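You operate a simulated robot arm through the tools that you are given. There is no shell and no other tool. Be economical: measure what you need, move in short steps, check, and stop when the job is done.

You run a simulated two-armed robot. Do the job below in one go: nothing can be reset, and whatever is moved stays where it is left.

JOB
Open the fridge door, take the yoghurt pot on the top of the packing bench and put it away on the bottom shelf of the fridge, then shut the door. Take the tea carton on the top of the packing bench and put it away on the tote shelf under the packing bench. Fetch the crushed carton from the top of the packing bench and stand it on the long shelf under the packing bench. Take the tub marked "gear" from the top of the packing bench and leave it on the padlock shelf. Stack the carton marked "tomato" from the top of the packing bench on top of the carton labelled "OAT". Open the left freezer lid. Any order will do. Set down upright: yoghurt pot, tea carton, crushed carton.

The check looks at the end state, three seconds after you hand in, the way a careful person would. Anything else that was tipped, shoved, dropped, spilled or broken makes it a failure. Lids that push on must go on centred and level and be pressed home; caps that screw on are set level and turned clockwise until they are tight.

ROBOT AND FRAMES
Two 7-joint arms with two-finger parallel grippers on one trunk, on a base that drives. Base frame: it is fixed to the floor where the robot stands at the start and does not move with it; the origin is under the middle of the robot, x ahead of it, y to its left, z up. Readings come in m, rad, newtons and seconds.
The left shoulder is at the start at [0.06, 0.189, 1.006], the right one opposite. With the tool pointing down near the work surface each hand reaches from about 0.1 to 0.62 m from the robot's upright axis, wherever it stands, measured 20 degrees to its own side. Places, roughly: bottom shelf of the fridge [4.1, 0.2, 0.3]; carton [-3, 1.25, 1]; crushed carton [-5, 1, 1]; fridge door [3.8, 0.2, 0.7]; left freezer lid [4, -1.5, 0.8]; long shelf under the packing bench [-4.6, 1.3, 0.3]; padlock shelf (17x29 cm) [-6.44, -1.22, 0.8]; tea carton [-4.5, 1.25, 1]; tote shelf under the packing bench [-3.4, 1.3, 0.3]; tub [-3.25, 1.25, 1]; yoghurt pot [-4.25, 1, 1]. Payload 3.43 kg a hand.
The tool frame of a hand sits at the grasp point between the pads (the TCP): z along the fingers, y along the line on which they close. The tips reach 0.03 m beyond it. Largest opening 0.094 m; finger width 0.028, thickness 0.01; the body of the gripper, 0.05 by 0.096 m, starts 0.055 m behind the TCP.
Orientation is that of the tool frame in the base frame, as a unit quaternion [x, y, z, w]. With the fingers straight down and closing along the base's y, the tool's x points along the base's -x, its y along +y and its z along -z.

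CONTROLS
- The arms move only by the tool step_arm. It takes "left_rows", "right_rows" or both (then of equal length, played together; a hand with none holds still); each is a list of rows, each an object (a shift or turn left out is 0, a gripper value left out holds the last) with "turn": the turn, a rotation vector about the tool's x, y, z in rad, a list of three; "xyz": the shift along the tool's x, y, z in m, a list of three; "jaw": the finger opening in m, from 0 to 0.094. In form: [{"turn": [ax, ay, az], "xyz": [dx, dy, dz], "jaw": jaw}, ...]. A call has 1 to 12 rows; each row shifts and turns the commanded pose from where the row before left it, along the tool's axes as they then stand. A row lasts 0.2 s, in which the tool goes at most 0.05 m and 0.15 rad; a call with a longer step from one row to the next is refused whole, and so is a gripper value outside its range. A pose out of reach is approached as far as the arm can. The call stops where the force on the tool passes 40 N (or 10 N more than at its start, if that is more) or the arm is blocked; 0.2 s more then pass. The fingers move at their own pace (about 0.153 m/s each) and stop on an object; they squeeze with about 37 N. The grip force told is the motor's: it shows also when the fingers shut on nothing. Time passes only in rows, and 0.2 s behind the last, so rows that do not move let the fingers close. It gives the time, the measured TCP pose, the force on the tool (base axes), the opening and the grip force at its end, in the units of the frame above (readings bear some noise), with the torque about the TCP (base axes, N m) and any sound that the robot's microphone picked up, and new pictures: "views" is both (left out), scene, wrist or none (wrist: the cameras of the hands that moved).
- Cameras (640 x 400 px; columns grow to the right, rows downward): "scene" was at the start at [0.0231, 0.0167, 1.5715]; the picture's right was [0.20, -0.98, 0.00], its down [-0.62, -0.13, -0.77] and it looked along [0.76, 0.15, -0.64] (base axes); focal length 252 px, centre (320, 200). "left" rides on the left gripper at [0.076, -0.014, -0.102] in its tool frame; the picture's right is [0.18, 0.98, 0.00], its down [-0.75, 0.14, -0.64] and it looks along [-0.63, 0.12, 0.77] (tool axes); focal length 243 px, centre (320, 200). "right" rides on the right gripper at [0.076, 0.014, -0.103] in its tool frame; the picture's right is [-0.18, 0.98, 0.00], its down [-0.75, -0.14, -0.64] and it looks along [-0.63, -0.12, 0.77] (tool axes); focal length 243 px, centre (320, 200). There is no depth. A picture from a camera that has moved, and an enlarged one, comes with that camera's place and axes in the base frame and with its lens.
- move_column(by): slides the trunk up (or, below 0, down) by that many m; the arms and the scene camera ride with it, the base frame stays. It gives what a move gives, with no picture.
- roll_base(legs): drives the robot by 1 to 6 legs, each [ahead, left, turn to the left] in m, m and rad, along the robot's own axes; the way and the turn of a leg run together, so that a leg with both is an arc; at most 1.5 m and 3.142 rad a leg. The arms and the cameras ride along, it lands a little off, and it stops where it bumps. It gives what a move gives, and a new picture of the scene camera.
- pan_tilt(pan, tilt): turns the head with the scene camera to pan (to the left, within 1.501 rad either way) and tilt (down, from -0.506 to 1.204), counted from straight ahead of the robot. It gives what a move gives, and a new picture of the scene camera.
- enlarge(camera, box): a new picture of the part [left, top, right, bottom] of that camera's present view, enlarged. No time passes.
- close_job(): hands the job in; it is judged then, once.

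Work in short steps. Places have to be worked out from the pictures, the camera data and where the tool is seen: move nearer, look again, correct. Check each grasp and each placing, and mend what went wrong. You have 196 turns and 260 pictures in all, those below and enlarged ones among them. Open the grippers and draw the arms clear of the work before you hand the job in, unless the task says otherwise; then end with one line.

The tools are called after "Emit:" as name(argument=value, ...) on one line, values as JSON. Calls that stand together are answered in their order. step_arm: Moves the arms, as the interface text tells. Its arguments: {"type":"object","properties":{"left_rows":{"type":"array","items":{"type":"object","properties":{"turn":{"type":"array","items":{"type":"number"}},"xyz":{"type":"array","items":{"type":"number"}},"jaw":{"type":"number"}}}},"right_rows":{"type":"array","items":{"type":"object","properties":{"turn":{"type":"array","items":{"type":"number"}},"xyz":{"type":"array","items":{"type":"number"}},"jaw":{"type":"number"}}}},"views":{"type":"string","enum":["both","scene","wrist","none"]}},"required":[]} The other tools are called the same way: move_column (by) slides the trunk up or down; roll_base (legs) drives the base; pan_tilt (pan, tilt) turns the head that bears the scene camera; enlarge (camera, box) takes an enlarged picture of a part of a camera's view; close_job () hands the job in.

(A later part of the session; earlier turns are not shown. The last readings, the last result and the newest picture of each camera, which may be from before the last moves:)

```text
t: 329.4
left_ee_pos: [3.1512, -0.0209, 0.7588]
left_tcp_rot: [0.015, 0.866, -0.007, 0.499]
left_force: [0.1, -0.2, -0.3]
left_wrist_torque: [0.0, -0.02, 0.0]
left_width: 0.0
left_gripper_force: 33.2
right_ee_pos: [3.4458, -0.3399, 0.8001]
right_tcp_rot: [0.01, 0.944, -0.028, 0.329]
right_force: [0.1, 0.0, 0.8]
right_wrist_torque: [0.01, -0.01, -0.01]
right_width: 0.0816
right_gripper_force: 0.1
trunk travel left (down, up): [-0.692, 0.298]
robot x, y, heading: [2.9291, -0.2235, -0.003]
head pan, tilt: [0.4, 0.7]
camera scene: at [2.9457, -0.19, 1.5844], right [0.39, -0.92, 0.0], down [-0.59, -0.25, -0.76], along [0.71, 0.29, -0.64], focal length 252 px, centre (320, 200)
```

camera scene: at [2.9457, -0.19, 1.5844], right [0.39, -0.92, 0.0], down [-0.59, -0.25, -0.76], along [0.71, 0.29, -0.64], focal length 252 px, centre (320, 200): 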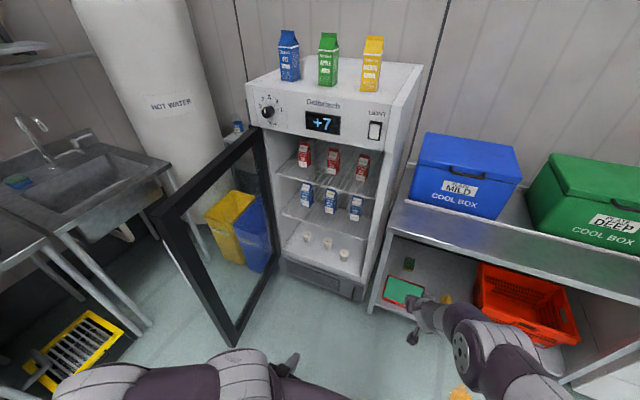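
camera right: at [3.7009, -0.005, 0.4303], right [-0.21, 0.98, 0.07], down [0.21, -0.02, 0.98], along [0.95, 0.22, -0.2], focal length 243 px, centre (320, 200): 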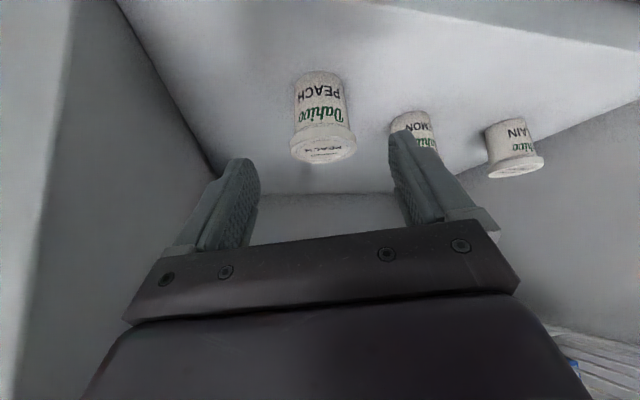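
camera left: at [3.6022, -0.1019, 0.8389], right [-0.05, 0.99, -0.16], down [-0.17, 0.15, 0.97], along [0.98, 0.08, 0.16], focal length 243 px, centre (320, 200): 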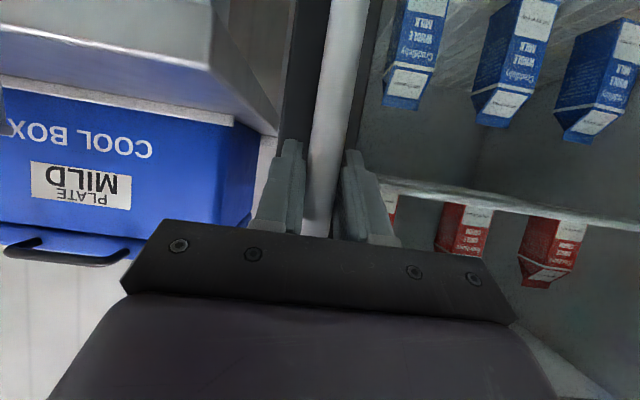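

Plan to shut: move the right hand out of the way (right and up), then take the left fist round the door's free edge and push its outer face.

Emit:
step_arm(right_rows=[{"xyz": [-0.022, -0.03, -0.028]}, {"xyz": [-0.022, -0.03, -0.028]}, {"xyz": [-0.022, -0.03, -0.028]}, {"xyz": [-0.022, -0.03, -0.028]}, {"xyz": [-0.022, -0.03, -0.028]}, {"xyz": [0, -0.045, 0]}], views="none")

Emit:
roll_base(legs=[[-0.2, 0, 0], [0, 0.55, 0]])

Emit:
pan_tilt(pan=0.3, tilt=0.7)

```text
t: 330.8
left_ee_pos: [3.1501, -0.0213, 0.7595]
left_tcp_rot: [0.015, 0.866, -0.006, 0.499]
left_force: [-0.5, 0.0, -1.1]
left_wrist_torque: [-0.01, -0.02, -0.01]
left_width: 0.0
left_gripper_force: 32.8
right_ee_pos: [3.4407, -0.5286, 0.9857]
right_tcp_rot: [0.012, 0.944, -0.028, 0.327]
right_force: [0.0, -1.1, 0.3]
right_wrist_torque: [0.0, -0.01, 0.04]
right_width: 0.0822
right_gripper_force: 0.0
trunk travel left (down, up): [-0.692, 0.298]
robot x, y, heading: [2.9275, -0.2233, -0.004]
head pan, tilt: [0.4, 0.7]
```

```text
t: 335.1
left_ee_pos: [2.9572, 0.5314, 0.7595]
left_tcp_rot: [0.014, 0.866, -0.006, 0.5]
left_force: [-0.5, 0.3, 0.7]
left_wrist_torque: [0.01, -0.01, -0.01]
left_width: 0.0
left_gripper_force: 33.3
right_ee_pos: [3.2479, 0.0278, 0.9864]
right_tcp_rot: [0.01, 0.944, -0.028, 0.328]
right_force: [0.4, -1.2, -0.3]
right_wrist_torque: [0.0, 0.02, -0.03]
right_width: 0.082
right_gripper_force: 0.1
trunk travel left (down, up): [-0.692, 0.298]
robot x, y, heading: [2.7364, 0.3294, 0.001]
head pan, tilt: [0.4, 0.7]
camera scene: at [2.7522, 0.3628, 1.5844], right [0.39, -0.92, 0.0], down [-0.59, -0.25, -0.76], along [0.7, 0.3, -0.64], focal length 252 px, centre (320, 200)
```

scene: 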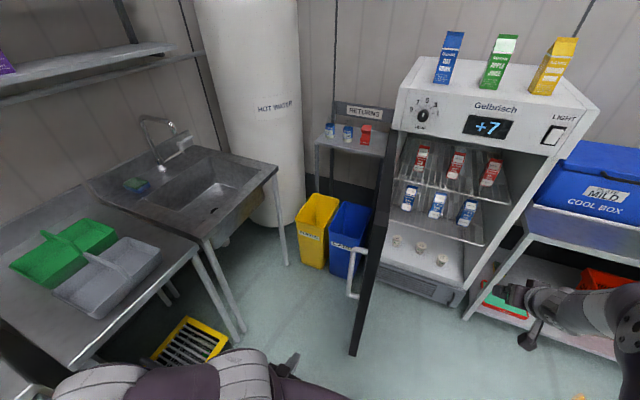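

```text
t: 335.8
left_ee_pos: [2.9568, 0.5335, 0.7579]
left_tcp_rot: [0.015, 0.867, -0.007, 0.499]
left_force: [-0.3, 0.2, 0.3]
left_wrist_torque: [-0.01, 0.02, -0.04]
left_width: 0.0003
left_gripper_force: 32.9
right_ee_pos: [3.2483, 0.0291, 0.9871]
right_tcp_rot: [0.01, 0.944, -0.028, 0.329]
right_force: [-0.3, 0.7, -0.4]
right_wrist_torque: [0.0, 0.02, 0.01]
right_width: 0.0819
right_gripper_force: 0.1
trunk travel left (down, up): [-0.692, 0.298]
robot x, y, heading: [2.7349, 0.3261, -0.001]
head pan, tilt: [0.3, 0.7]
camera scene: at [2.755, 0.3546, 1.5844], right [0.3, -0.96, 0.0], down [-0.62, -0.19, -0.76], along [0.73, 0.23, -0.64], focal length 252 px, centre (320, 200)
```

scene: 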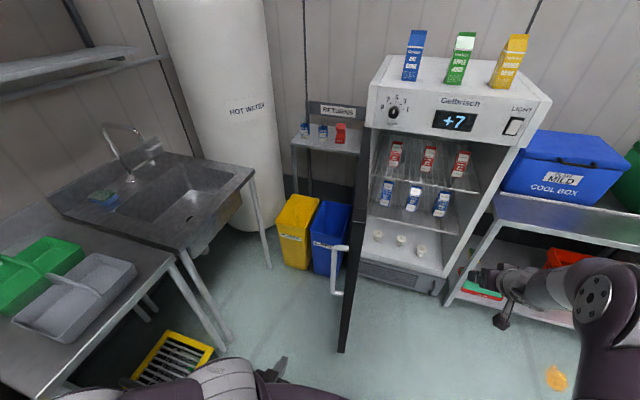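

Handle now at about (3.26, 0.45). I'll regrasp it with the left hand as before and reverse the arc.

Emit:
roll_base(legs=[[0.19, -0.085, 0]])

Emit:
step_arm(left_rows=[{"xyz": [-0.035, 0, -0.02], "jaw": 0.07}, {"xyz": [-0.035, 0, -0.02]}, {"xyz": [-0.01, 0, -0.006]}, {}], views="wrist")

```text
t: 337.4
left_ee_pos: [3.152, 0.4476, 0.7591]
left_tcp_rot: [0.014, 0.867, -0.007, 0.498]
left_force: [-0.2, 0.0, -0.2]
left_wrist_torque: [-0.02, -0.02, 0.01]
left_width: 0.0
left_gripper_force: 32.8
right_ee_pos: [3.4447, -0.0563, 0.9868]
right_tcp_rot: [0.01, 0.944, -0.028, 0.328]
right_force: [0.4, 0.1, -0.4]
right_wrist_torque: [0.01, -0.01, -0.01]
right_width: 0.0818
right_gripper_force: 0.1
trunk travel left (down, up): [-0.692, 0.298]
robot x, y, heading: [2.931, 0.2462, -0.009]
head pan, tilt: [0.3, 0.7]
camera scene: at [2.9511, 0.2701, 1.5844], right [0.29, -0.96, 0.0], down [-0.62, -0.19, -0.76], along [0.73, 0.23, -0.64], focal length 252 px, centre (320, 200)
```

scene: 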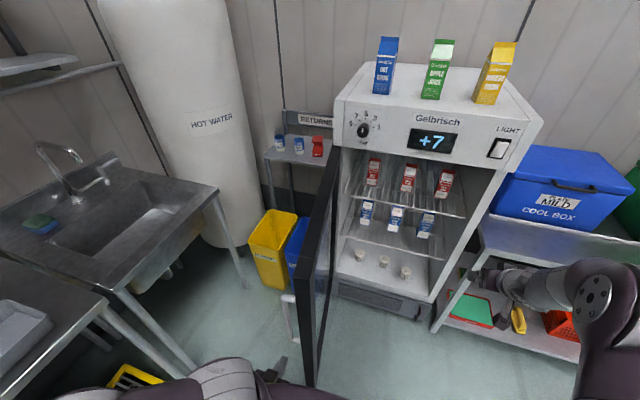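

```text
t: 338.1
left_ee_pos: [3.1121, 0.5001, 0.7816]
left_tcp_rot: [0.056, 0.894, 0.063, 0.44]
left_force: [-0.2, 0.0, 0.0]
left_wrist_torque: [-0.01, 0.0, 0.0]
left_width: 0.0702
left_gripper_force: 0.1
right_ee_pos: [3.4439, -0.0575, 0.987]
right_tcp_rot: [0.01, 0.944, -0.027, 0.329]
right_force: [-0.1, 1.0, 0.2]
right_wrist_torque: [-0.03, -0.01, 0.0]
right_width: 0.0819
right_gripper_force: 0.0
trunk travel left (down, up): [-0.692, 0.298]
robot x, y, heading: [2.93, 0.2462, 0.001]
head pan, tilt: [0.3, 0.7]
stopped in row 3 (left hand): the arm was blocked; the commanded pose is now the measured one
camera left: at [2.9843, 0.4912, 0.7833], right [-0.07, 1.0, 0.02], down [-0.05, -0.02, 1.0], along [1.0, 0.07, 0.05], focal length 243 px, centre (320, 200)
```

left: 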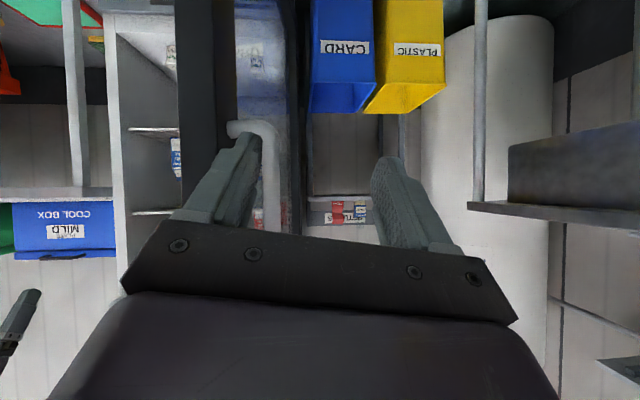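

The left arm was too folded. Back the base 0.2, straighten the hand's orientation and extend it toward the bar (y≈0.455).

Emit:
roll_base(legs=[[-0.22, 0, 0]])

Emit:
step_arm(left_rows=[{"turn": [0.026, -0.066, -0.08]}, {"turn": [0.026, -0.066, -0.08]}, {"xyz": [-0.0295, -0.0075, 0.031]}, {"xyz": [-0.0295, -0.0075, 0.031]}, {"xyz": [-0.0295, -0.0075, 0.031]}, {"xyz": [-0.0295, -0.0075, 0.031]}, {"xyz": [-0.0295, -0.0075, 0.031]}, {"xyz": [-0.0295, -0.0075, 0.031]}, {}], views="wrist")

```text
t: 339.8
left_ee_pos: [2.8886, 0.5009, 0.7818]
left_tcp_rot: [0.054, 0.894, 0.064, 0.44]
left_force: [-0.5, 0.7, 0.3]
left_wrist_torque: [0.0, 0.01, -0.01]
left_width: 0.0698
left_gripper_force: 0.0
right_ee_pos: [3.2205, -0.0554, 0.9874]
right_tcp_rot: [0.009, 0.944, -0.027, 0.329]
right_force: [0.2, 0.4, 0.1]
right_wrist_torque: [0.01, -0.01, 0.01]
right_width: 0.0821
right_gripper_force: 0.0
trunk travel left (down, up): [-0.692, 0.298]
robot x, y, heading: [2.7089, 0.2441, 0.0]
head pan, tilt: [0.3, 0.7]
camera scene: at [2.7263, 0.2705, 1.5844], right [0.3, -0.96, 0.0], down [-0.61, -0.19, -0.77], along [0.73, 0.23, -0.64], focal length 252 px, centre (320, 200)
```

scene: 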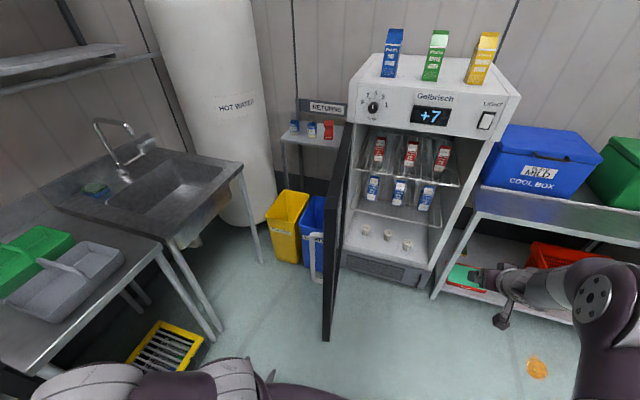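

```text
t: 341.8
left_ee_pos: [3.1396, 0.4568, 0.8424]
left_tcp_rot: [-0.001, 0.866, 0.002, 0.5]
left_force: [0.6, 0.3, 0.0]
left_wrist_torque: [0.01, 0.03, 0.01]
left_width: 0.07
left_gripper_force: 0.1
right_ee_pos: [3.2198, -0.0559, 0.9863]
right_tcp_rot: [0.008, 0.944, -0.027, 0.328]
right_force: [0.8, -0.1, 0.6]
right_wrist_torque: [0.0, 0.02, -0.01]
right_width: 0.082
right_gripper_force: 0.1
trunk travel left (down, up): [-0.692, 0.298]
robot x, y, heading: [2.7078, 0.2467, -0.004]
head pan, tilt: [0.3, 0.7]
camera left: at [3.013, 0.4409, 0.8279], right [-0.1, 0.98, -0.16], down [-0.18, 0.14, 0.97], along [0.98, 0.12, 0.16], focal length 243 px, centre (320, 200)
```

left: 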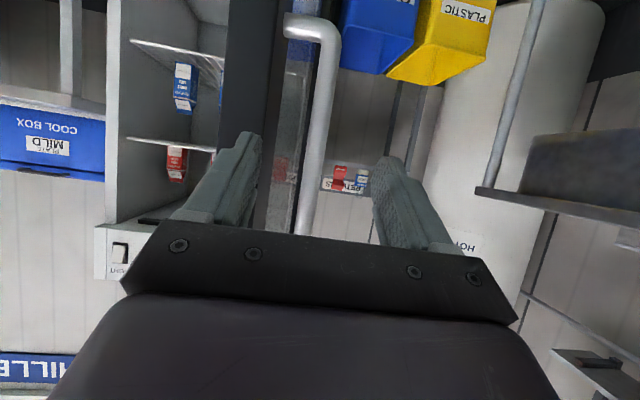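

The gap between bar and door is narrow, so I'll push instead: close the fist, shift to the +y side of the bar and advance beside it.

Emit:
step_arm(left_rows=[{"xyz": [0, 0.04, 0], "jaw": 0}, {"xyz": [0, 0.03, 0]}, {"xyz": [-0.02, 0, 0.0346]}, {"xyz": [-0.02, 0, 0.0346]}, {"xyz": [-0.02, 0, 0.0346]}, {"xyz": [-0.01, 0, 0.0173]}, {}], views="wrist")

```text
t: 343.4
left_ee_pos: [3.2799, 0.5286, 0.8439]
left_tcp_rot: [-0.002, 0.866, 0.002, 0.5]
left_force: [-0.6, 0.3, 0.2]
left_wrist_torque: [0.03, -0.05, 0.0]
left_width: 0.0
left_gripper_force: 32.9
right_ee_pos: [3.2204, -0.0553, 0.9873]
right_tcp_rot: [0.009, 0.944, -0.028, 0.329]
right_force: [0.3, 0.7, 0.0]
right_wrist_torque: [0.0, -0.01, 0.03]
right_width: 0.0819
right_gripper_force: 0.1
trunk travel left (down, up): [-0.692, 0.298]
robot x, y, heading: [2.7086, 0.2476, -0.002]
head pan, tilt: [0.3, 0.7]
camera left: at [3.1525, 0.5132, 0.8289], right [-0.1, 0.98, -0.16], down [-0.18, 0.14, 0.97], along [0.98, 0.12, 0.16], focal length 243 px, centre (320, 200)
```

left: 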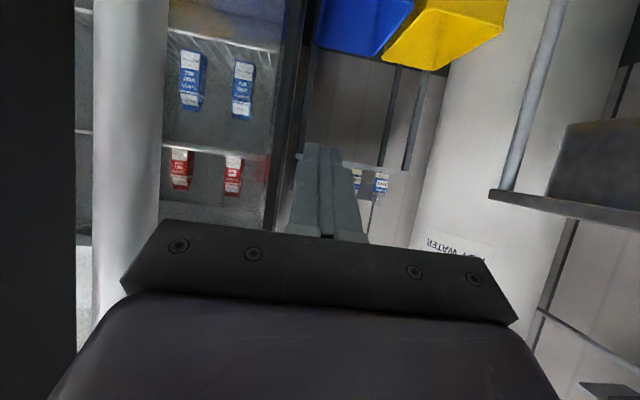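

Fist is beside the bar's outer side. Push the door closed by driving the base along the arc.

Emit:
roll_base(legs=[[-0.01, -0.144, 0], [0.02, -0.11, 0], [0.05, -0.103, 0]])

```text
t: 346.4
left_ee_pos: [3.3389, 0.1753, 0.8426]
left_tcp_rot: [-0.005, 0.866, 0.004, 0.499]
left_force: [-0.6, 0.2, 0.0]
left_wrist_torque: [0.01, -0.01, 0.02]
left_width: 0.0001
left_gripper_force: 33.2
right_ee_pos: [3.2854, -0.4088, 0.9871]
right_tcp_rot: [0.006, 0.944, -0.027, 0.329]
right_force: [0.4, -0.4, -0.5]
right_wrist_torque: [0.01, -0.04, 0.01]
right_width: 0.082
right_gripper_force: 0.2
trunk travel left (down, up): [-0.692, 0.298]
robot x, y, heading: [2.766, -0.1097, 0.011]
head pan, tilt: [0.3, 0.7]
camera scene: at [2.789, -0.0861, 1.5844], right [0.3, -0.95, 0.0], down [-0.61, -0.2, -0.76], along [0.73, 0.23, -0.64], focal length 252 px, centre (320, 200)
```

scene: 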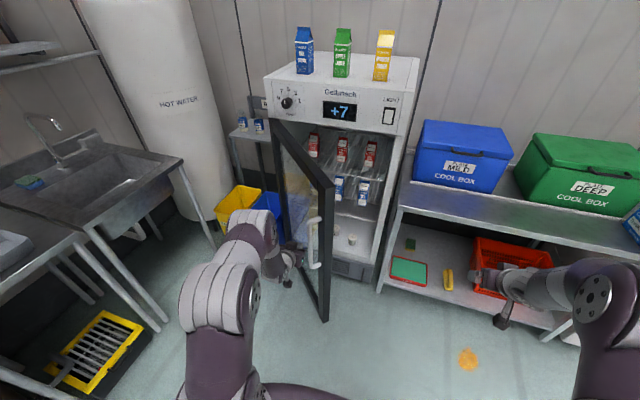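

Door follows nicely. Continue.

Emit:
roll_base(legs=[[0.07, -0.092, 0], [0.087, -0.076, 0], [0.1, -0.057, 0]])

```text
t: 349.2
left_ee_pos: [3.5941, -0.0426, 0.8423]
left_tcp_rot: [-0.006, 0.867, 0.004, 0.499]
left_force: [0.6, 0.2, 1.0]
left_wrist_torque: [-0.02, -0.01, 0.02]
left_width: 0.0002
left_gripper_force: 33.2
right_ee_pos: [3.5417, -0.6261, 0.9876]
right_tcp_rot: [0.003, 0.944, -0.025, 0.329]
right_force: [0.3, 1.0, 0.2]
right_wrist_torque: [0.0, 0.0, 0.01]
right_width: 0.0818
right_gripper_force: 0.1
trunk travel left (down, up): [-0.692, 0.298]
robot x, y, heading: [3.0266, -0.331, 0.011]
head pan, tilt: [0.3, 0.7]
camera scene: at [3.046, -0.3055, 1.5844], right [0.31, -0.95, 0.0], down [-0.61, -0.2, -0.76], along [0.73, 0.23, -0.64], focal length 252 px, centre (320, 200)
```

scene: 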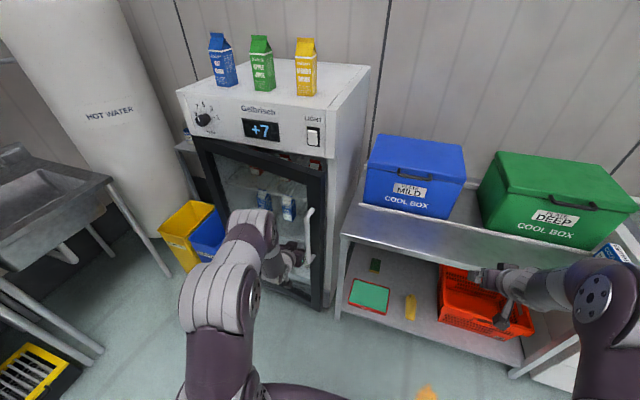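

Nearly closed. Push forward until the door is home.

Emit:
roll_base(legs=[[0.08, -0.02, 0], [0.06, 0, 0]])

```text
t: 351.0
left_ee_pos: [3.7368, -0.0649, 0.8415]
left_tcp_rot: [-0.005, 0.867, 0.003, 0.499]
left_force: [1.1, -0.8, -0.5]
left_wrist_torque: [-0.02, 0.0, 0.01]
left_width: 0.0
left_gripper_force: 33.7
right_ee_pos: [3.685, -0.6453, 0.9868]
right_tcp_rot: [0.004, 0.944, -0.025, 0.328]
right_force: [1.0, 0.3, 0.0]
right_wrist_torque: [0.01, 0.0, 0.01]
right_width: 0.082
right_gripper_force: 0.1
trunk travel left (down, up): [-0.692, 0.298]
robot x, y, heading: [3.1694, -0.3525, 0.009]
head pan, tilt: [0.3, 0.7]
stopped in leg 2: the force on the tool passed its limit (the readings are from after the stop); the commanded pose is now the measured one
camera scene: at [3.1888, -0.3256, 1.5843], right [0.31, -0.95, 0.0], down [-0.61, -0.2, -0.76], along [0.73, 0.23, -0.64], focal length 252 px, centre (320, 200)
```

scene: 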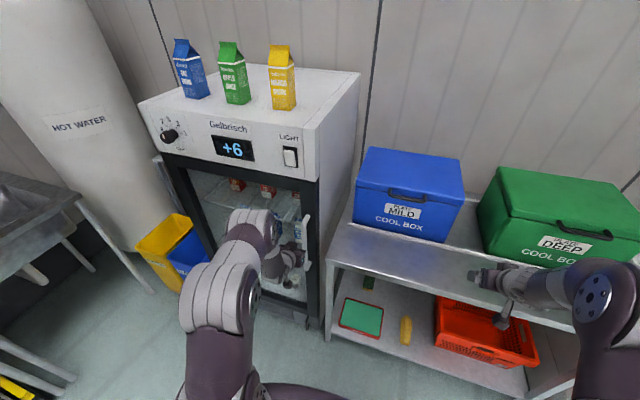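

The push met full resistance at the closed position (display cooling to +6). A small extra press, then inspect.

Emit:
step_arm(left_rows=[{"xyz": [-0.004, 0, 0.007]}, {"xyz": [-0.004, 0, 0.007]}, {}], views="none")

Emit:
enlarge(camera="scene", box=[130, 120, 350, 350])

```text
t: 351.7
left_ee_pos: [3.7424, -0.0644, 0.8428]
left_tcp_rot: [-0.007, 0.868, 0.004, 0.497]
left_force: [-27.7, 1.9, 20.8]
left_wrist_torque: [-0.16, -0.51, -0.16]
left_width: 0.0
left_gripper_force: 32.9
right_ee_pos: [3.6787, -0.6459, 0.9888]
right_tcp_rot: [0.003, 0.943, -0.024, 0.331]
right_force: [-0.2, -0.5, 0.0]
right_wrist_torque: [-0.04, 0.0, 0.01]
right_width: 0.082
right_gripper_force: 0.0
trunk travel left (down, up): [-0.692, 0.298]
robot x, y, heading: [3.1658, -0.3501, 0.012]
head pan, tilt: [0.3, 0.7]
stopped in row 3 (left hand): the force on the tool passed its limit (the readings are from after the stop); the commanded pose is now the measured one
```

```text
1.74 times, centred on (240, 235) of scene
camera zoom: at [3.1777, -0.3279, 1.5849], right [0.31, -0.95, 0.0], down [-0.61, -0.2, -0.77], along [0.73, 0.24, -0.64], focal length 439 px, centre (459, 139)
```

zoom: 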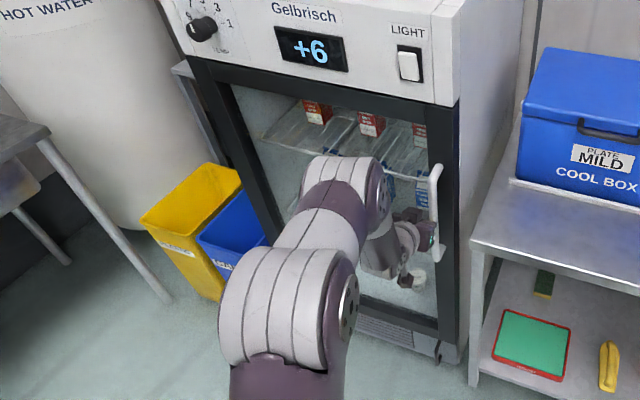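

Door is flush and shut. Back off and go look at the freezer.

Emit:
roll_base(legs=[[-0.35, 0, 0], [0, -1.0, 0]])

Emit:
pan_tilt(pan=0.0, tilt=0.55)

```text
t: 358.7
left_ee_pos: [3.4049, -1.0706, 0.8396]
left_tcp_rot: [-0.001, 0.869, 0.0, 0.494]
left_force: [0.8, 0.0, 0.3]
left_wrist_torque: [0.03, -0.02, -0.03]
left_width: 0.0
left_gripper_force: 32.2
right_ee_pos: [3.3334, -1.6532, 0.9867]
right_tcp_rot: [0.009, 0.944, -0.027, 0.329]
right_force: [-1.2, 0.1, 0.0]
right_wrist_torque: [-0.01, 0.0, 0.01]
right_width: 0.082
right_gripper_force: 0.1
trunk travel left (down, up): [-0.692, 0.298]
robot x, y, heading: [2.8215, -1.3508, -0.0]
head pan, tilt: [0.3, 0.7]
camera scene: at [2.8405, -1.3266, 1.5844], right [0.29, -0.96, 0.0], down [-0.62, -0.19, -0.76], along [0.73, 0.23, -0.64], focal length 252 px, centre (320, 200)
```

scene: 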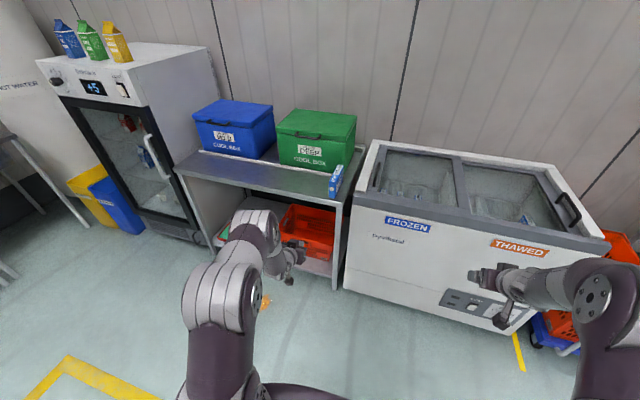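

```text
t: 359.5
left_ee_pos: [3.4045, -1.071, 0.8393]
left_tcp_rot: [-0.003, 0.87, 0.001, 0.494]
left_force: [-0.4, -0.3, 0.2]
left_wrist_torque: [0.01, -0.04, 0.0]
left_width: 0.0001
left_gripper_force: 33.4
right_ee_pos: [3.3336, -1.6526, 0.9869]
right_tcp_rot: [0.009, 0.944, -0.027, 0.329]
right_force: [0.1, -0.2, 0.0]
right_wrist_torque: [0.05, -0.02, 0.03]
right_width: 0.082
right_gripper_force: 0.1
trunk travel left (down, up): [-0.692, 0.298]
robot x, y, heading: [2.8215, -1.3516, 0.002]
head pan, tilt: [0.0, 0.55]
camera scene: at [2.8492, -1.3513, 1.5975], right [0.0, -1.0, 0.0], down [-0.52, 0.0, -0.85], along [0.85, 0.0, -0.52], focal length 252 px, centre (320, 200)
```

scene: 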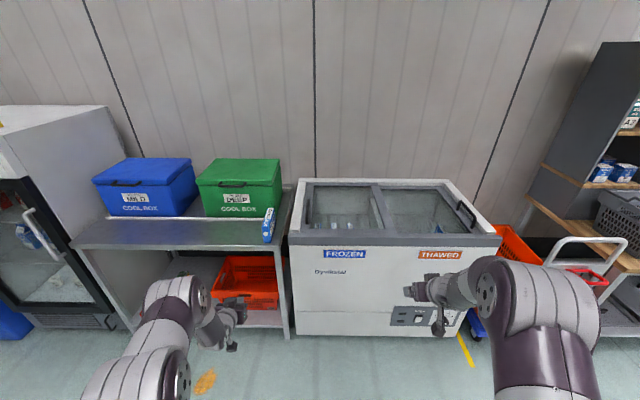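

Emit:
enlarge(camera="scene", box=[280, 165, 510, 270])

```text
2.78 times, centred on (395, 218) of scene
camera zoom: at [2.8492, -1.3513, 1.5975], right [0.0, -1.0, 0.0], down [-0.52, 0.0, -0.85], along [0.85, 0.0, -0.52], focal length 703 px, centre (111, 151)
```

zoom: 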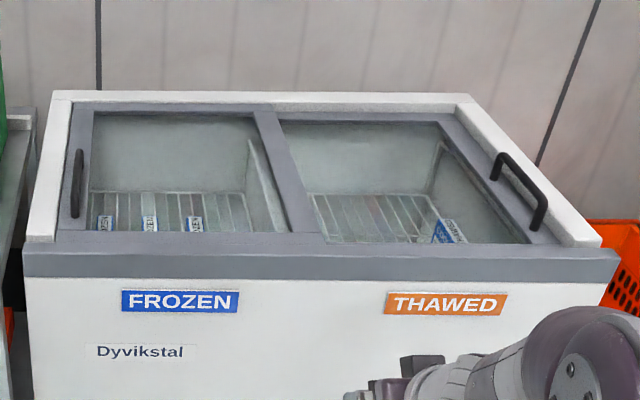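

Sliding glass lids: the left lid has a raised black handle at its left end ≈(3.95,-1.28), so it slides right. Raise the trunk, turn the left hand tool-down, and drive up to the freezer.

Emit:
move_column(by=0.15)

Emit:
step_arm(left_rows=[{"turn": [0, 0.15, 0]}, {"turn": [0, 0.15, 0], "xyz": [0.02, 0, -0.02]}, {"turn": [0, 0.15, 0], "xyz": [0.02, 0, -0.02]}, {"turn": [0, 0.15, 0], "xyz": [0.02, 0, -0.02]}, {"turn": [0, 0.15, 0], "xyz": [0.02, 0, -0.02]}, {"turn": [0, 0.15, 0], "xyz": [0.02, 0, -0.02]}, {"turn": [0, 0.145, 0]}, {"jaw": 0.06}], views="none")

Emit:
roll_base(legs=[[0.5, -0.1, 0]])

Emit:
pan_tilt(pan=0.2, tilt=0.95)

Emit:
enlarge(camera="left", box=[0, 0, 640, 400])

```text
t: 361.3
left_ee_pos: [3.4046, -1.0712, 0.9887]
left_tcp_rot: [-0.001, 0.869, 0.001, 0.495]
left_force: [-0.1, -0.6, -0.2]
left_wrist_torque: [0.01, 0.02, 0.03]
left_width: 0.0
left_gripper_force: 33.3
right_ee_pos: [3.334, -1.6527, 1.1367]
right_tcp_rot: [0.01, 0.944, -0.028, 0.329]
right_force: [-0.4, 0.4, -0.5]
right_wrist_torque: [-0.03, -0.04, -0.01]
right_width: 0.0819
right_gripper_force: 0.1
trunk travel left (down, up): [-0.842, 0.148]
robot x, y, heading: [2.8219, -1.3506, -0.002]
head pan, tilt: [0.0, 0.55]
```

```text
t: 363.1
left_ee_pos: [3.2836, -1.0823, 1.0]
left_tcp_rot: [0.004, 0.997, -0.025, 0.071]
left_force: [-0.3, 0.4, 0.0]
left_wrist_torque: [0.0, -0.02, 0.02]
left_width: 0.0601
left_gripper_force: 0.0
left hand out of reach, approached as far as the arm can: row 5, 6, 7
right_ee_pos: [3.3346, -1.6533, 1.1363]
right_tcp_rot: [0.009, 0.944, -0.027, 0.329]
right_force: [-0.4, -0.1, 0.8]
right_wrist_torque: [-0.03, 0.0, 0.03]
right_width: 0.0819
right_gripper_force: 0.1
trunk travel left (down, up): [-0.842, 0.148]
robot x, y, heading: [2.8206, -1.3479, -0.004]
head pan, tilt: [0.0, 0.55]
```

```text
t: 366.0
left_ee_pos: [3.7743, -1.1887, 1.0002]
left_tcp_rot: [0.007, 0.997, -0.026, 0.072]
left_force: [-0.2, -0.1, -0.3]
left_wrist_torque: [-0.03, 0.01, 0.02]
left_width: 0.0602
left_gripper_force: 0.0
right_ee_pos: [3.8206, -1.7587, 1.1373]
right_tcp_rot: [0.013, 0.944, -0.028, 0.329]
right_force: [0.7, -0.1, -0.4]
right_wrist_torque: [0.02, 0.02, 0.01]
right_width: 0.082
right_gripper_force: 0.1
trunk travel left (down, up): [-0.842, 0.148]
robot x, y, heading: [3.3111, -1.4524, -0.006]
head pan, tilt: [0.0, 0.55]
camera scene: at [3.3381, -1.4542, 1.7475], right [-0.01, -1.0, 0.0], down [-0.52, 0.0, -0.85], along [0.85, -0.01, -0.52], focal length 252 px, centre (320, 200)
```

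scene: 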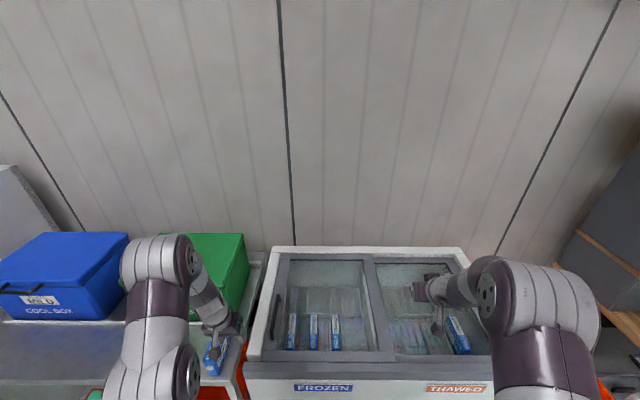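

```text
t: 366.9
left_ee_pos: [3.7759, -1.1886, 1.0005]
left_tcp_rot: [0.007, 0.997, -0.025, 0.072]
left_force: [-0.4, 0.1, -0.4]
left_wrist_torque: [0.03, 0.04, 0.01]
left_width: 0.06
left_gripper_force: 0.1
right_ee_pos: [3.8223, -1.7589, 1.1372]
right_tcp_rot: [0.012, 0.944, -0.028, 0.329]
right_force: [0.3, 0.2, 0.0]
right_wrist_torque: [0.02, -0.01, -0.02]
right_width: 0.0818
right_gripper_force: 0.0
trunk travel left (down, up): [-0.842, 0.148]
robot x, y, heading: [3.3073, -1.4532, -0.008]
head pan, tilt: [0.201, 0.949]
camera scene: at [3.3204, -1.4397, 1.7147], right [0.19, -0.98, 0.0], down [-0.8, -0.16, -0.58], along [0.57, 0.11, -0.81], focal length 252 px, centre (320, 200)
```

scene: 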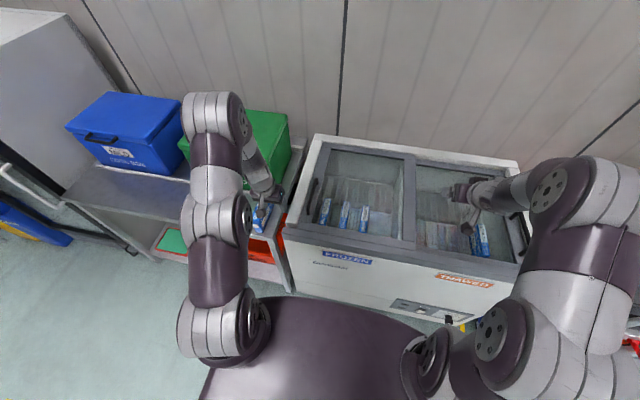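

```text
1.00 times, centred on (320, 200) of left
camera zoom: at [3.6839, -1.1966, 1.0924], right [-0.17, 0.98, -0.08], down [0.66, 0.17, 0.74], along [0.74, 0.07, -0.67], focal length 243 px, centre (320, 200)
```

zoom: 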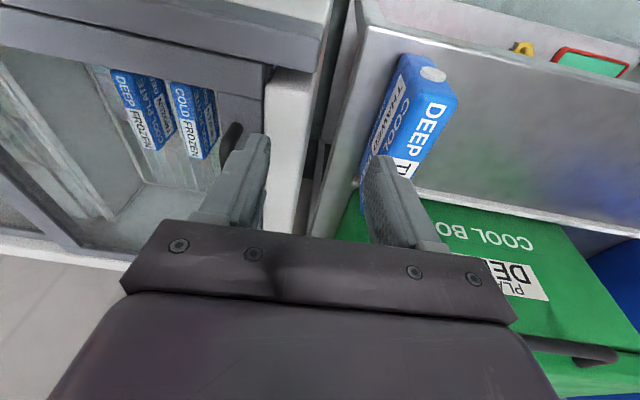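

Emit:
enlarge(camera="scene", box=[230, 120, 430, 280])

```text
2.50 times, centred on (330, 200) of scene
camera zoom: at [3.3204, -1.4397, 1.7147], right [0.19, -0.98, 0.0], down [-0.8, -0.16, -0.58], along [0.57, 0.11, -0.81], focal length 631 px, centre (295, 200)
```

zoom: 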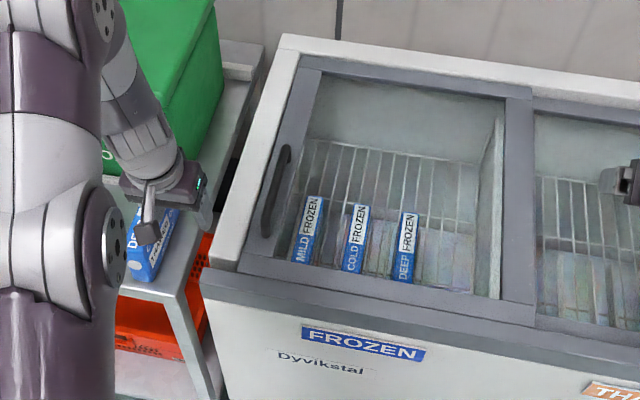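

Handle runs along x from 3.845 to 4.033 at y≈-1.288, top z≈0.865. Move the base 6 cm ahead, square the left hand and hover over it.

Emit:
roll_base(legs=[[0.07, 0, 0.006]])

Emit:
step_arm(left_rows=[{"turn": [-0.05, 0.14, -0.014], "jaw": 0.052}, {"xyz": [-0.02, -0.04, 0]}, {"xyz": [-0.02, -0.04, 0]}, {"xyz": [-0.025, -0.018, 0.02]}, {}], views="wrist")

Emit:
enlarge(camera="scene", box=[230, 120, 430, 280])

```text
t: 367.9
left_ee_pos: [3.8415, -1.1867, 1.002]
left_tcp_rot: [0.004, 0.997, -0.026, 0.073]
left_force: [-1.2, 0.4, 0.4]
left_wrist_torque: [0.0, 0.03, -0.01]
left_width: 0.0601
left_gripper_force: 0.0
right_ee_pos: [3.8901, -1.7555, 1.1384]
right_tcp_rot: [0.01, 0.944, -0.027, 0.33]
right_force: [-0.4, -0.2, 0.1]
right_wrist_torque: [0.01, -0.04, 0.02]
right_width: 0.0819
right_gripper_force: 0.0
trunk travel left (down, up): [-0.842, 0.148]
robot x, y, heading: [3.3793, -1.4561, -0.004]
head pan, tilt: [0.201, 0.949]
camera scene: at [3.3876, -1.44, 1.7147], right [0.2, -0.98, 0.0], down [-0.8, -0.16, -0.58], along [0.57, 0.11, -0.81], focal length 252 px, centre (320, 200)
```

scene: 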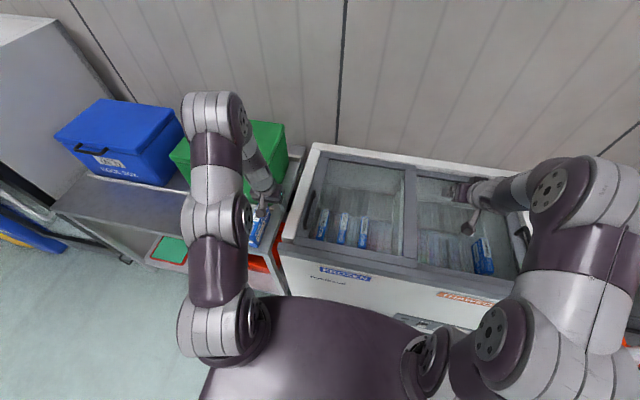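

```text
t: 369.1
left_ee_pos: [3.847, -1.2701, 0.9559]
left_tcp_rot: [0.002, 0.999, -0.02, 0.05]
left_force: [-0.7, -0.1, -0.5]
left_wrist_torque: [0.01, -0.01, -0.03]
left_width: 0.0519
left_gripper_force: 0.0
left hand out of reach, approached as far as the arm can: row 1, 2, 3
right_ee_pos: [3.8928, -1.7563, 1.1366]
right_tcp_rot: [0.01, 0.944, -0.027, 0.329]
right_force: [-0.4, 0.3, 0.6]
right_wrist_torque: [0.02, -0.01, -0.01]
right_width: 0.0821
right_gripper_force: 0.1
trunk travel left (down, up): [-0.842, 0.148]
robot x, y, heading: [3.3783, -1.4559, -0.004]
head pan, tilt: [0.201, 0.949]
camera left: at [3.7613, -1.2807, 1.0501], right [-0.18, 0.98, -0.06], down [0.69, 0.17, 0.71], along [0.71, 0.09, -0.7], focal length 243 px, centre (320, 200)
```

left: 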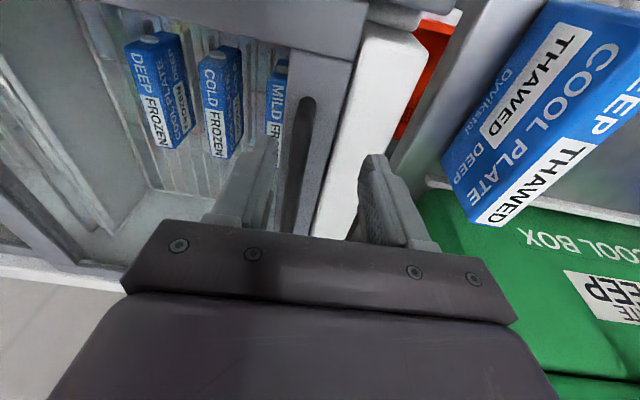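

```text
2.50 times, centred on (330, 200) of scene
camera zoom: at [3.3904, -1.4402, 1.7146], right [0.2, -0.98, 0.0], down [-0.8, -0.16, -0.58], along [0.57, 0.11, -0.81], focal length 631 px, centre (295, 200)
```

zoom: 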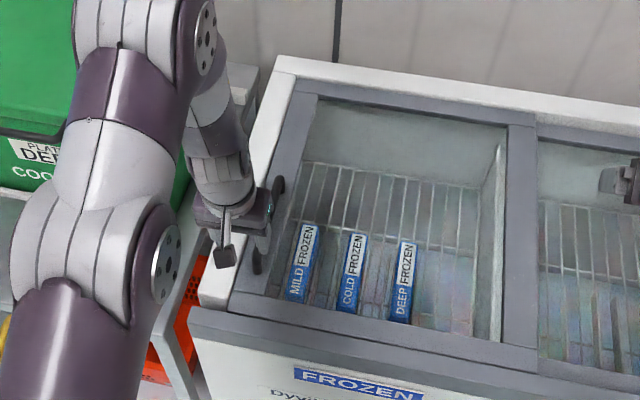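

Handle at y≈-1.287. Shift -y 17 mm, forward 3 cm, and lower around the handle.

Emit:
step_arm(left_rows=[{"xyz": [-0.02, -0.014, 0.02]}, {"xyz": [-0.02, 0, 0.025]}, {"xyz": [0, 0, 0.025]}, {}], views="wrist")

Emit:
enlarge(camera="scene", box=[280, 160, 380, 240])

```text
t: 370.1
left_ee_pos: [3.8478, -1.2721, 0.9156]
left_tcp_rot: [0.001, 0.996, 0.006, 0.087]
left_force: [0.6, 0.2, -0.3]
left_wrist_torque: [0.02, 0.04, 0.0]
left_width: 0.0523
left_gripper_force: 0.1
left hand out of reach, approached as far as the arm can: row 1, 2, 3
right_ee_pos: [3.8947, -1.7564, 1.1365]
right_tcp_rot: [0.01, 0.944, -0.028, 0.328]
right_force: [0.1, 0.2, 0.8]
right_wrist_torque: [0.03, 0.0, -0.01]
right_width: 0.082
right_gripper_force: 0.1
trunk travel left (down, up): [-0.842, 0.148]
robot x, y, heading: [3.3793, -1.4558, -0.004]
head pan, tilt: [0.201, 0.949]
camera left: at [3.7542, -1.2874, 1.0034], right [-0.18, 0.98, -0.02], down [0.63, 0.13, 0.76], along [0.75, 0.13, -0.65], focal length 243 px, centre (320, 200)
```

left: 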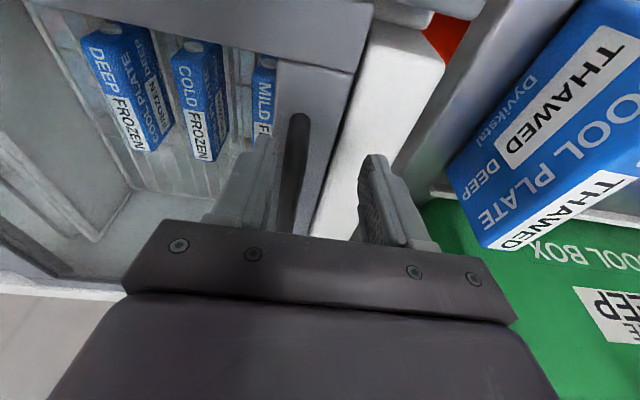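

```text
5.00 times, centred on (330, 200) of scene
camera zoom: at [3.3921, -1.4403, 1.7146], right [0.2, -0.98, 0.0], down [-0.8, -0.16, -0.58], along [0.57, 0.11, -0.81], focal length 1262 px, centre (270, 200)
```

zoom: 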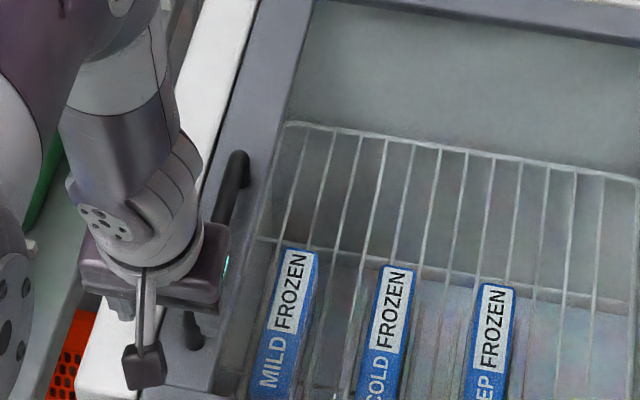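

The arm is at a joint limit, so position with base and trunk instead: forward 5 cm, right 1.5 cm, then down.

Emit:
roll_base(legs=[[0.05, -0.015, 0]])

Emit:
move_column(by=-0.035)

Emit:
enlarge(camera="left", box=[160, 60, 480, 260])

```text
t: 371.1
left_ee_pos: [3.8905, -1.2859, 0.9171]
left_tcp_rot: [0.0, 0.996, 0.006, 0.088]
left_force: [0.1, 0.0, 1.0]
left_wrist_torque: [0.0, -0.04, 0.02]
left_width: 0.0522
left_gripper_force: 0.0
right_ee_pos: [3.9379, -1.7693, 1.1387]
right_tcp_rot: [0.009, 0.943, -0.027, 0.33]
right_force: [0.0, 0.5, 0.1]
right_wrist_torque: [-0.01, -0.02, -0.02]
right_width: 0.082
right_gripper_force: 0.1
trunk travel left (down, up): [-0.842, 0.148]
robot x, y, heading: [3.4287, -1.4714, -0.003]
head pan, tilt: [0.201, 0.949]
camera scene: at [3.4334, -1.4532, 1.7147], right [0.2, -0.98, 0.0], down [-0.8, -0.16, -0.58], along [0.57, 0.11, -0.81], focal length 252 px, centre (320, 200)
```

scene: 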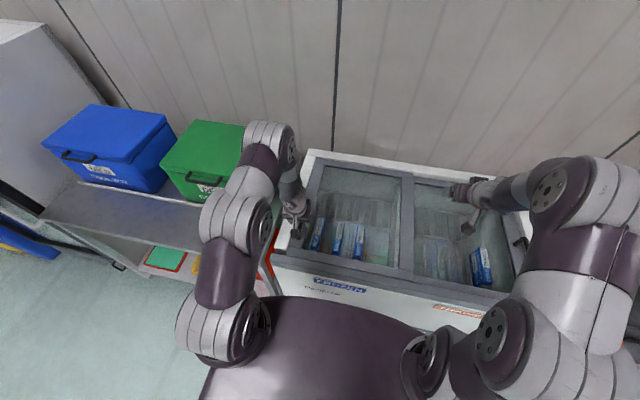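

```text
t: 371.8
left_ee_pos: [3.892, -1.287, 0.8812]
left_tcp_rot: [-0.001, 0.996, 0.006, 0.086]
left_force: [-6.7, -1.0, 9.7]
left_wrist_torque: [0.3, 0.3, 0.19]
left_width: 0.0512
left_gripper_force: 0.1
right_ee_pos: [3.9412, -1.7719, 1.1024]
right_tcp_rot: [0.01, 0.944, -0.027, 0.329]
right_force: [0.2, -0.7, 0.9]
right_wrist_torque: [0.02, 0.03, 0.01]
right_width: 0.0819
right_gripper_force: 0.1
trunk travel left (down, up): [-0.807, 0.183]
robot x, y, heading: [3.4266, -1.4723, -0.001]
head pan, tilt: [0.201, 0.949]
```

```text
2.00 times, centred on (320, 160) of left
camera zoom: at [3.8004, -1.3026, 0.9694], right [-0.18, 0.98, -0.02], down [0.63, 0.13, 0.76], along [0.75, 0.13, -0.65], focal length 485 px, centre (320, 280)
```

zoom: 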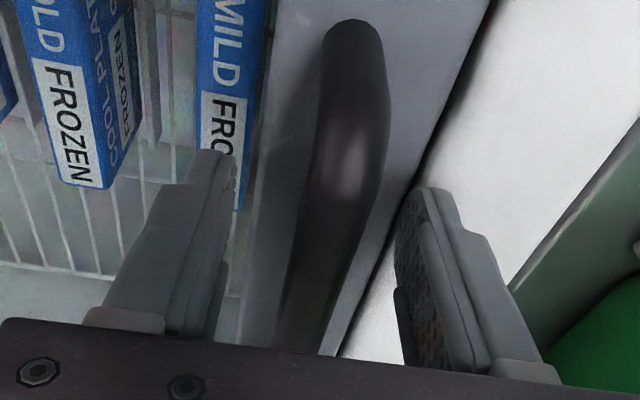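

Handle is between the fingers; light touch on the frame (≈10 N). Raise 6 mm and grip.

Emit:
move_column(by=0.008)

Emit:
step_arm(left_rows=[{"jaw": 0.02}, {"jaw": 0.0}, {"jaw": 0.0}, {"jaw": 0.0}], views="wrist")

```text
t: 372.4
left_ee_pos: [3.895, -1.2873, 0.8889]
left_tcp_rot: [-0.001, 0.996, 0.007, 0.087]
left_force: [0.5, 0.2, -0.9]
left_wrist_torque: [-0.01, -0.02, 0.0]
left_width: 0.052
left_gripper_force: 0.0
right_ee_pos: [3.941, -1.7709, 1.1104]
right_tcp_rot: [0.01, 0.944, -0.028, 0.328]
right_force: [0.2, 0.2, 0.3]
right_wrist_torque: [-0.02, -0.01, 0.03]
right_width: 0.0819
right_gripper_force: 0.0
trunk travel left (down, up): [-0.815, 0.175]
robot x, y, heading: [3.4291, -1.469, -0.003]
head pan, tilt: [0.201, 0.949]
```

```text
t: 373.4
left_ee_pos: [3.8929, -1.2875, 0.8898]
left_tcp_rot: [-0.001, 0.996, 0.006, 0.086]
left_force: [1.1, -4.1, -2.7]
left_wrist_torque: [0.0, -0.11, 0.03]
left_width: 0.0198
left_gripper_force: 45.2
right_ee_pos: [3.941, -1.7716, 1.1085]
right_tcp_rot: [0.011, 0.944, -0.028, 0.328]
right_force: [0.5, -0.1, -0.1]
right_wrist_torque: [0.01, -0.02, -0.03]
right_width: 0.082
right_gripper_force: 0.0
trunk travel left (down, up): [-0.815, 0.175]
robot x, y, heading: [3.4302, -1.4703, -0.002]
head pan, tilt: [0.201, 0.949]
camera left: at [3.8018, -1.3026, 0.9769], right [-0.18, 0.98, -0.02], down [0.63, 0.13, 0.76], along [0.75, 0.13, -0.65], focal length 243 px, centre (320, 200)
```

left: 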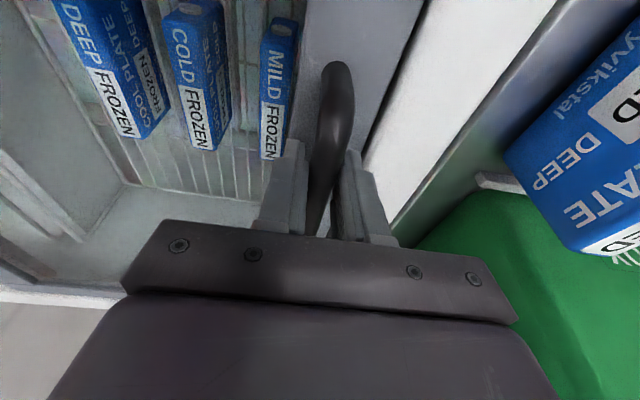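

Gripped. Slide right using the base, 0.1 first.

Emit:
roll_base(legs=[[0, -0.1, 0]])

```text
t: 374.6
left_ee_pos: [3.8931, -1.3858, 0.8889]
left_tcp_rot: [-0.002, 0.996, 0.006, 0.087]
left_force: [-6.4, 5.4, -1.9]
left_wrist_torque: [-0.13, -0.93, -0.16]
left_width: 0.0196
left_gripper_force: 45.4
right_ee_pos: [3.9407, -1.8705, 1.1106]
right_tcp_rot: [0.01, 0.944, -0.027, 0.329]
right_force: [-0.2, -0.4, 0.2]
right_wrist_torque: [-0.01, 0.0, 0.02]
right_width: 0.0822
right_gripper_force: 0.0
trunk travel left (down, up): [-0.815, 0.175]
robot x, y, heading: [3.4256, -1.5697, -0.004]
head pan, tilt: [0.201, 0.949]
camera scene: at [3.4375, -1.5545, 1.6876], right [0.2, -0.98, 0.0], down [-0.8, -0.16, -0.58], along [0.57, 0.12, -0.81], focal length 252 px, centre (320, 200)
```

scene: 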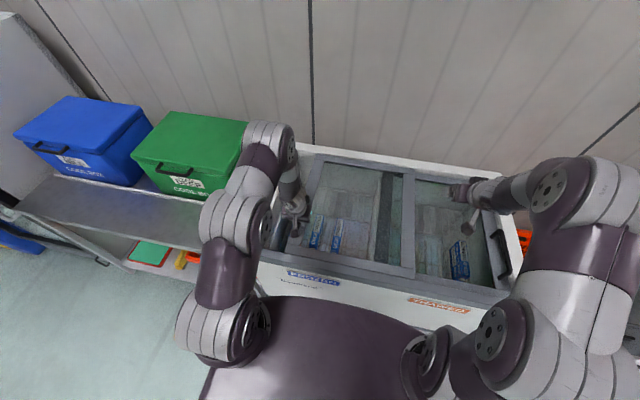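

The lid slides. Continue to the end of travel.

Emit:
roll_base(legs=[[0, -0.15, 0], [0, -0.1, 0]])

```text
t: 376.7
left_ee_pos: [3.8889, -1.6362, 0.8897]
left_tcp_rot: [-0.001, 0.996, 0.006, 0.087]
left_force: [-24.6, 6.2, -2.3]
left_wrist_torque: [-0.03, -0.49, -0.12]
left_width: 0.0197
left_gripper_force: 45.6
right_ee_pos: [3.9378, -2.1216, 1.1113]
right_tcp_rot: [0.01, 0.943, -0.027, 0.331]
right_force: [0.7, 0.0, -0.3]
right_wrist_torque: [0.01, 0.03, 0.03]
right_width: 0.082
right_gripper_force: 0.1
trunk travel left (down, up): [-0.815, 0.175]
robot x, y, heading: [3.4275, -1.8229, -0.007]
head pan, tilt: [0.201, 0.949]
camera scene: at [3.4333, -1.8052, 1.6876], right [0.2, -0.98, 0.0], down [-0.8, -0.16, -0.58], along [0.57, 0.12, -0.81], focal length 252 px, centre (320, 200)
```

scene: 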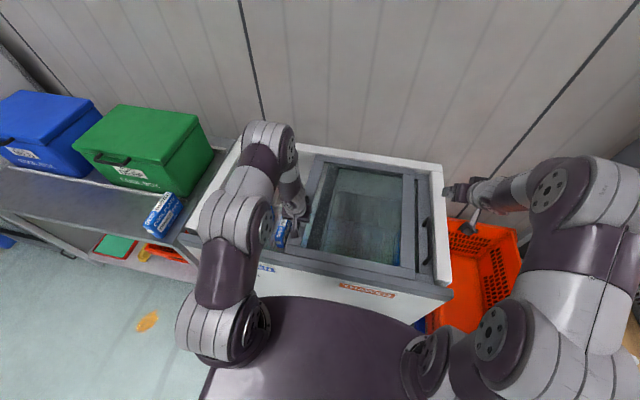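

Almost there; push the remaining few centimetres.

Emit:
roll_base(legs=[[-0.006, -0.05, 0], [0, -0.06, 0]])

Emit:
enlarge(camera="scene", box=[180, 120, 480, 320])

```text
t: 377.6
left_ee_pos: [3.8894, -1.6532, 0.8901]
left_tcp_rot: [-0.009, 0.996, 0.018, 0.09]
left_force: [-6.9, 22.5, 12.4]
left_wrist_torque: [0.27, 0.97, 0.04]
left_width: 0.0195
left_gripper_force: 44.9
right_ee_pos: [3.9365, -2.1473, 1.1101]
right_tcp_rot: [0.007, 0.943, -0.027, 0.33]
right_force: [-0.7, -0.6, -0.2]
right_wrist_torque: [0.02, -0.04, 0.0]
right_width: 0.0822
right_gripper_force: 0.0
trunk travel left (down, up): [-0.815, 0.175]
robot x, y, heading: [3.4226, -1.8452, 0.002]
head pan, tilt: [0.201, 0.949]
stopped in leg 1: the force on the tool passed its limit (the readings are from after the stop); the commanded pose is now the measured one
camera scene: at [3.4326, -1.832, 1.6875], right [0.2, -0.98, 0.0], down [-0.8, -0.16, -0.58], along [0.57, 0.12, -0.81], focal length 252 px, centre (320, 200)
```

scene: 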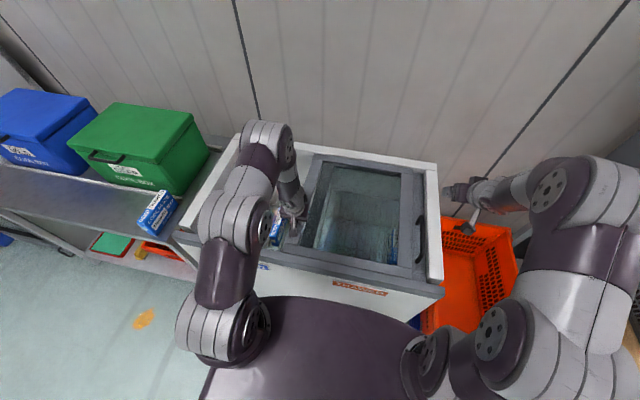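

```text
2.00 times, centred on (330, 220) of scene
camera zoom: at [3.4326, -1.832, 1.6875], right [0.2, -0.98, 0.0], down [-0.8, -0.16, -0.58], along [0.57, 0.12, -0.81], focal length 505 px, centre (300, 160)
```

zoom: 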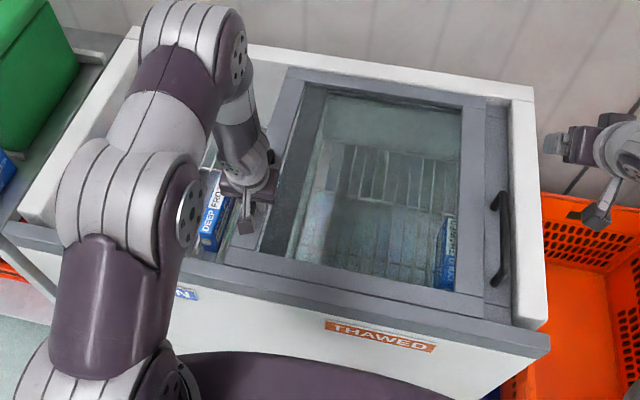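

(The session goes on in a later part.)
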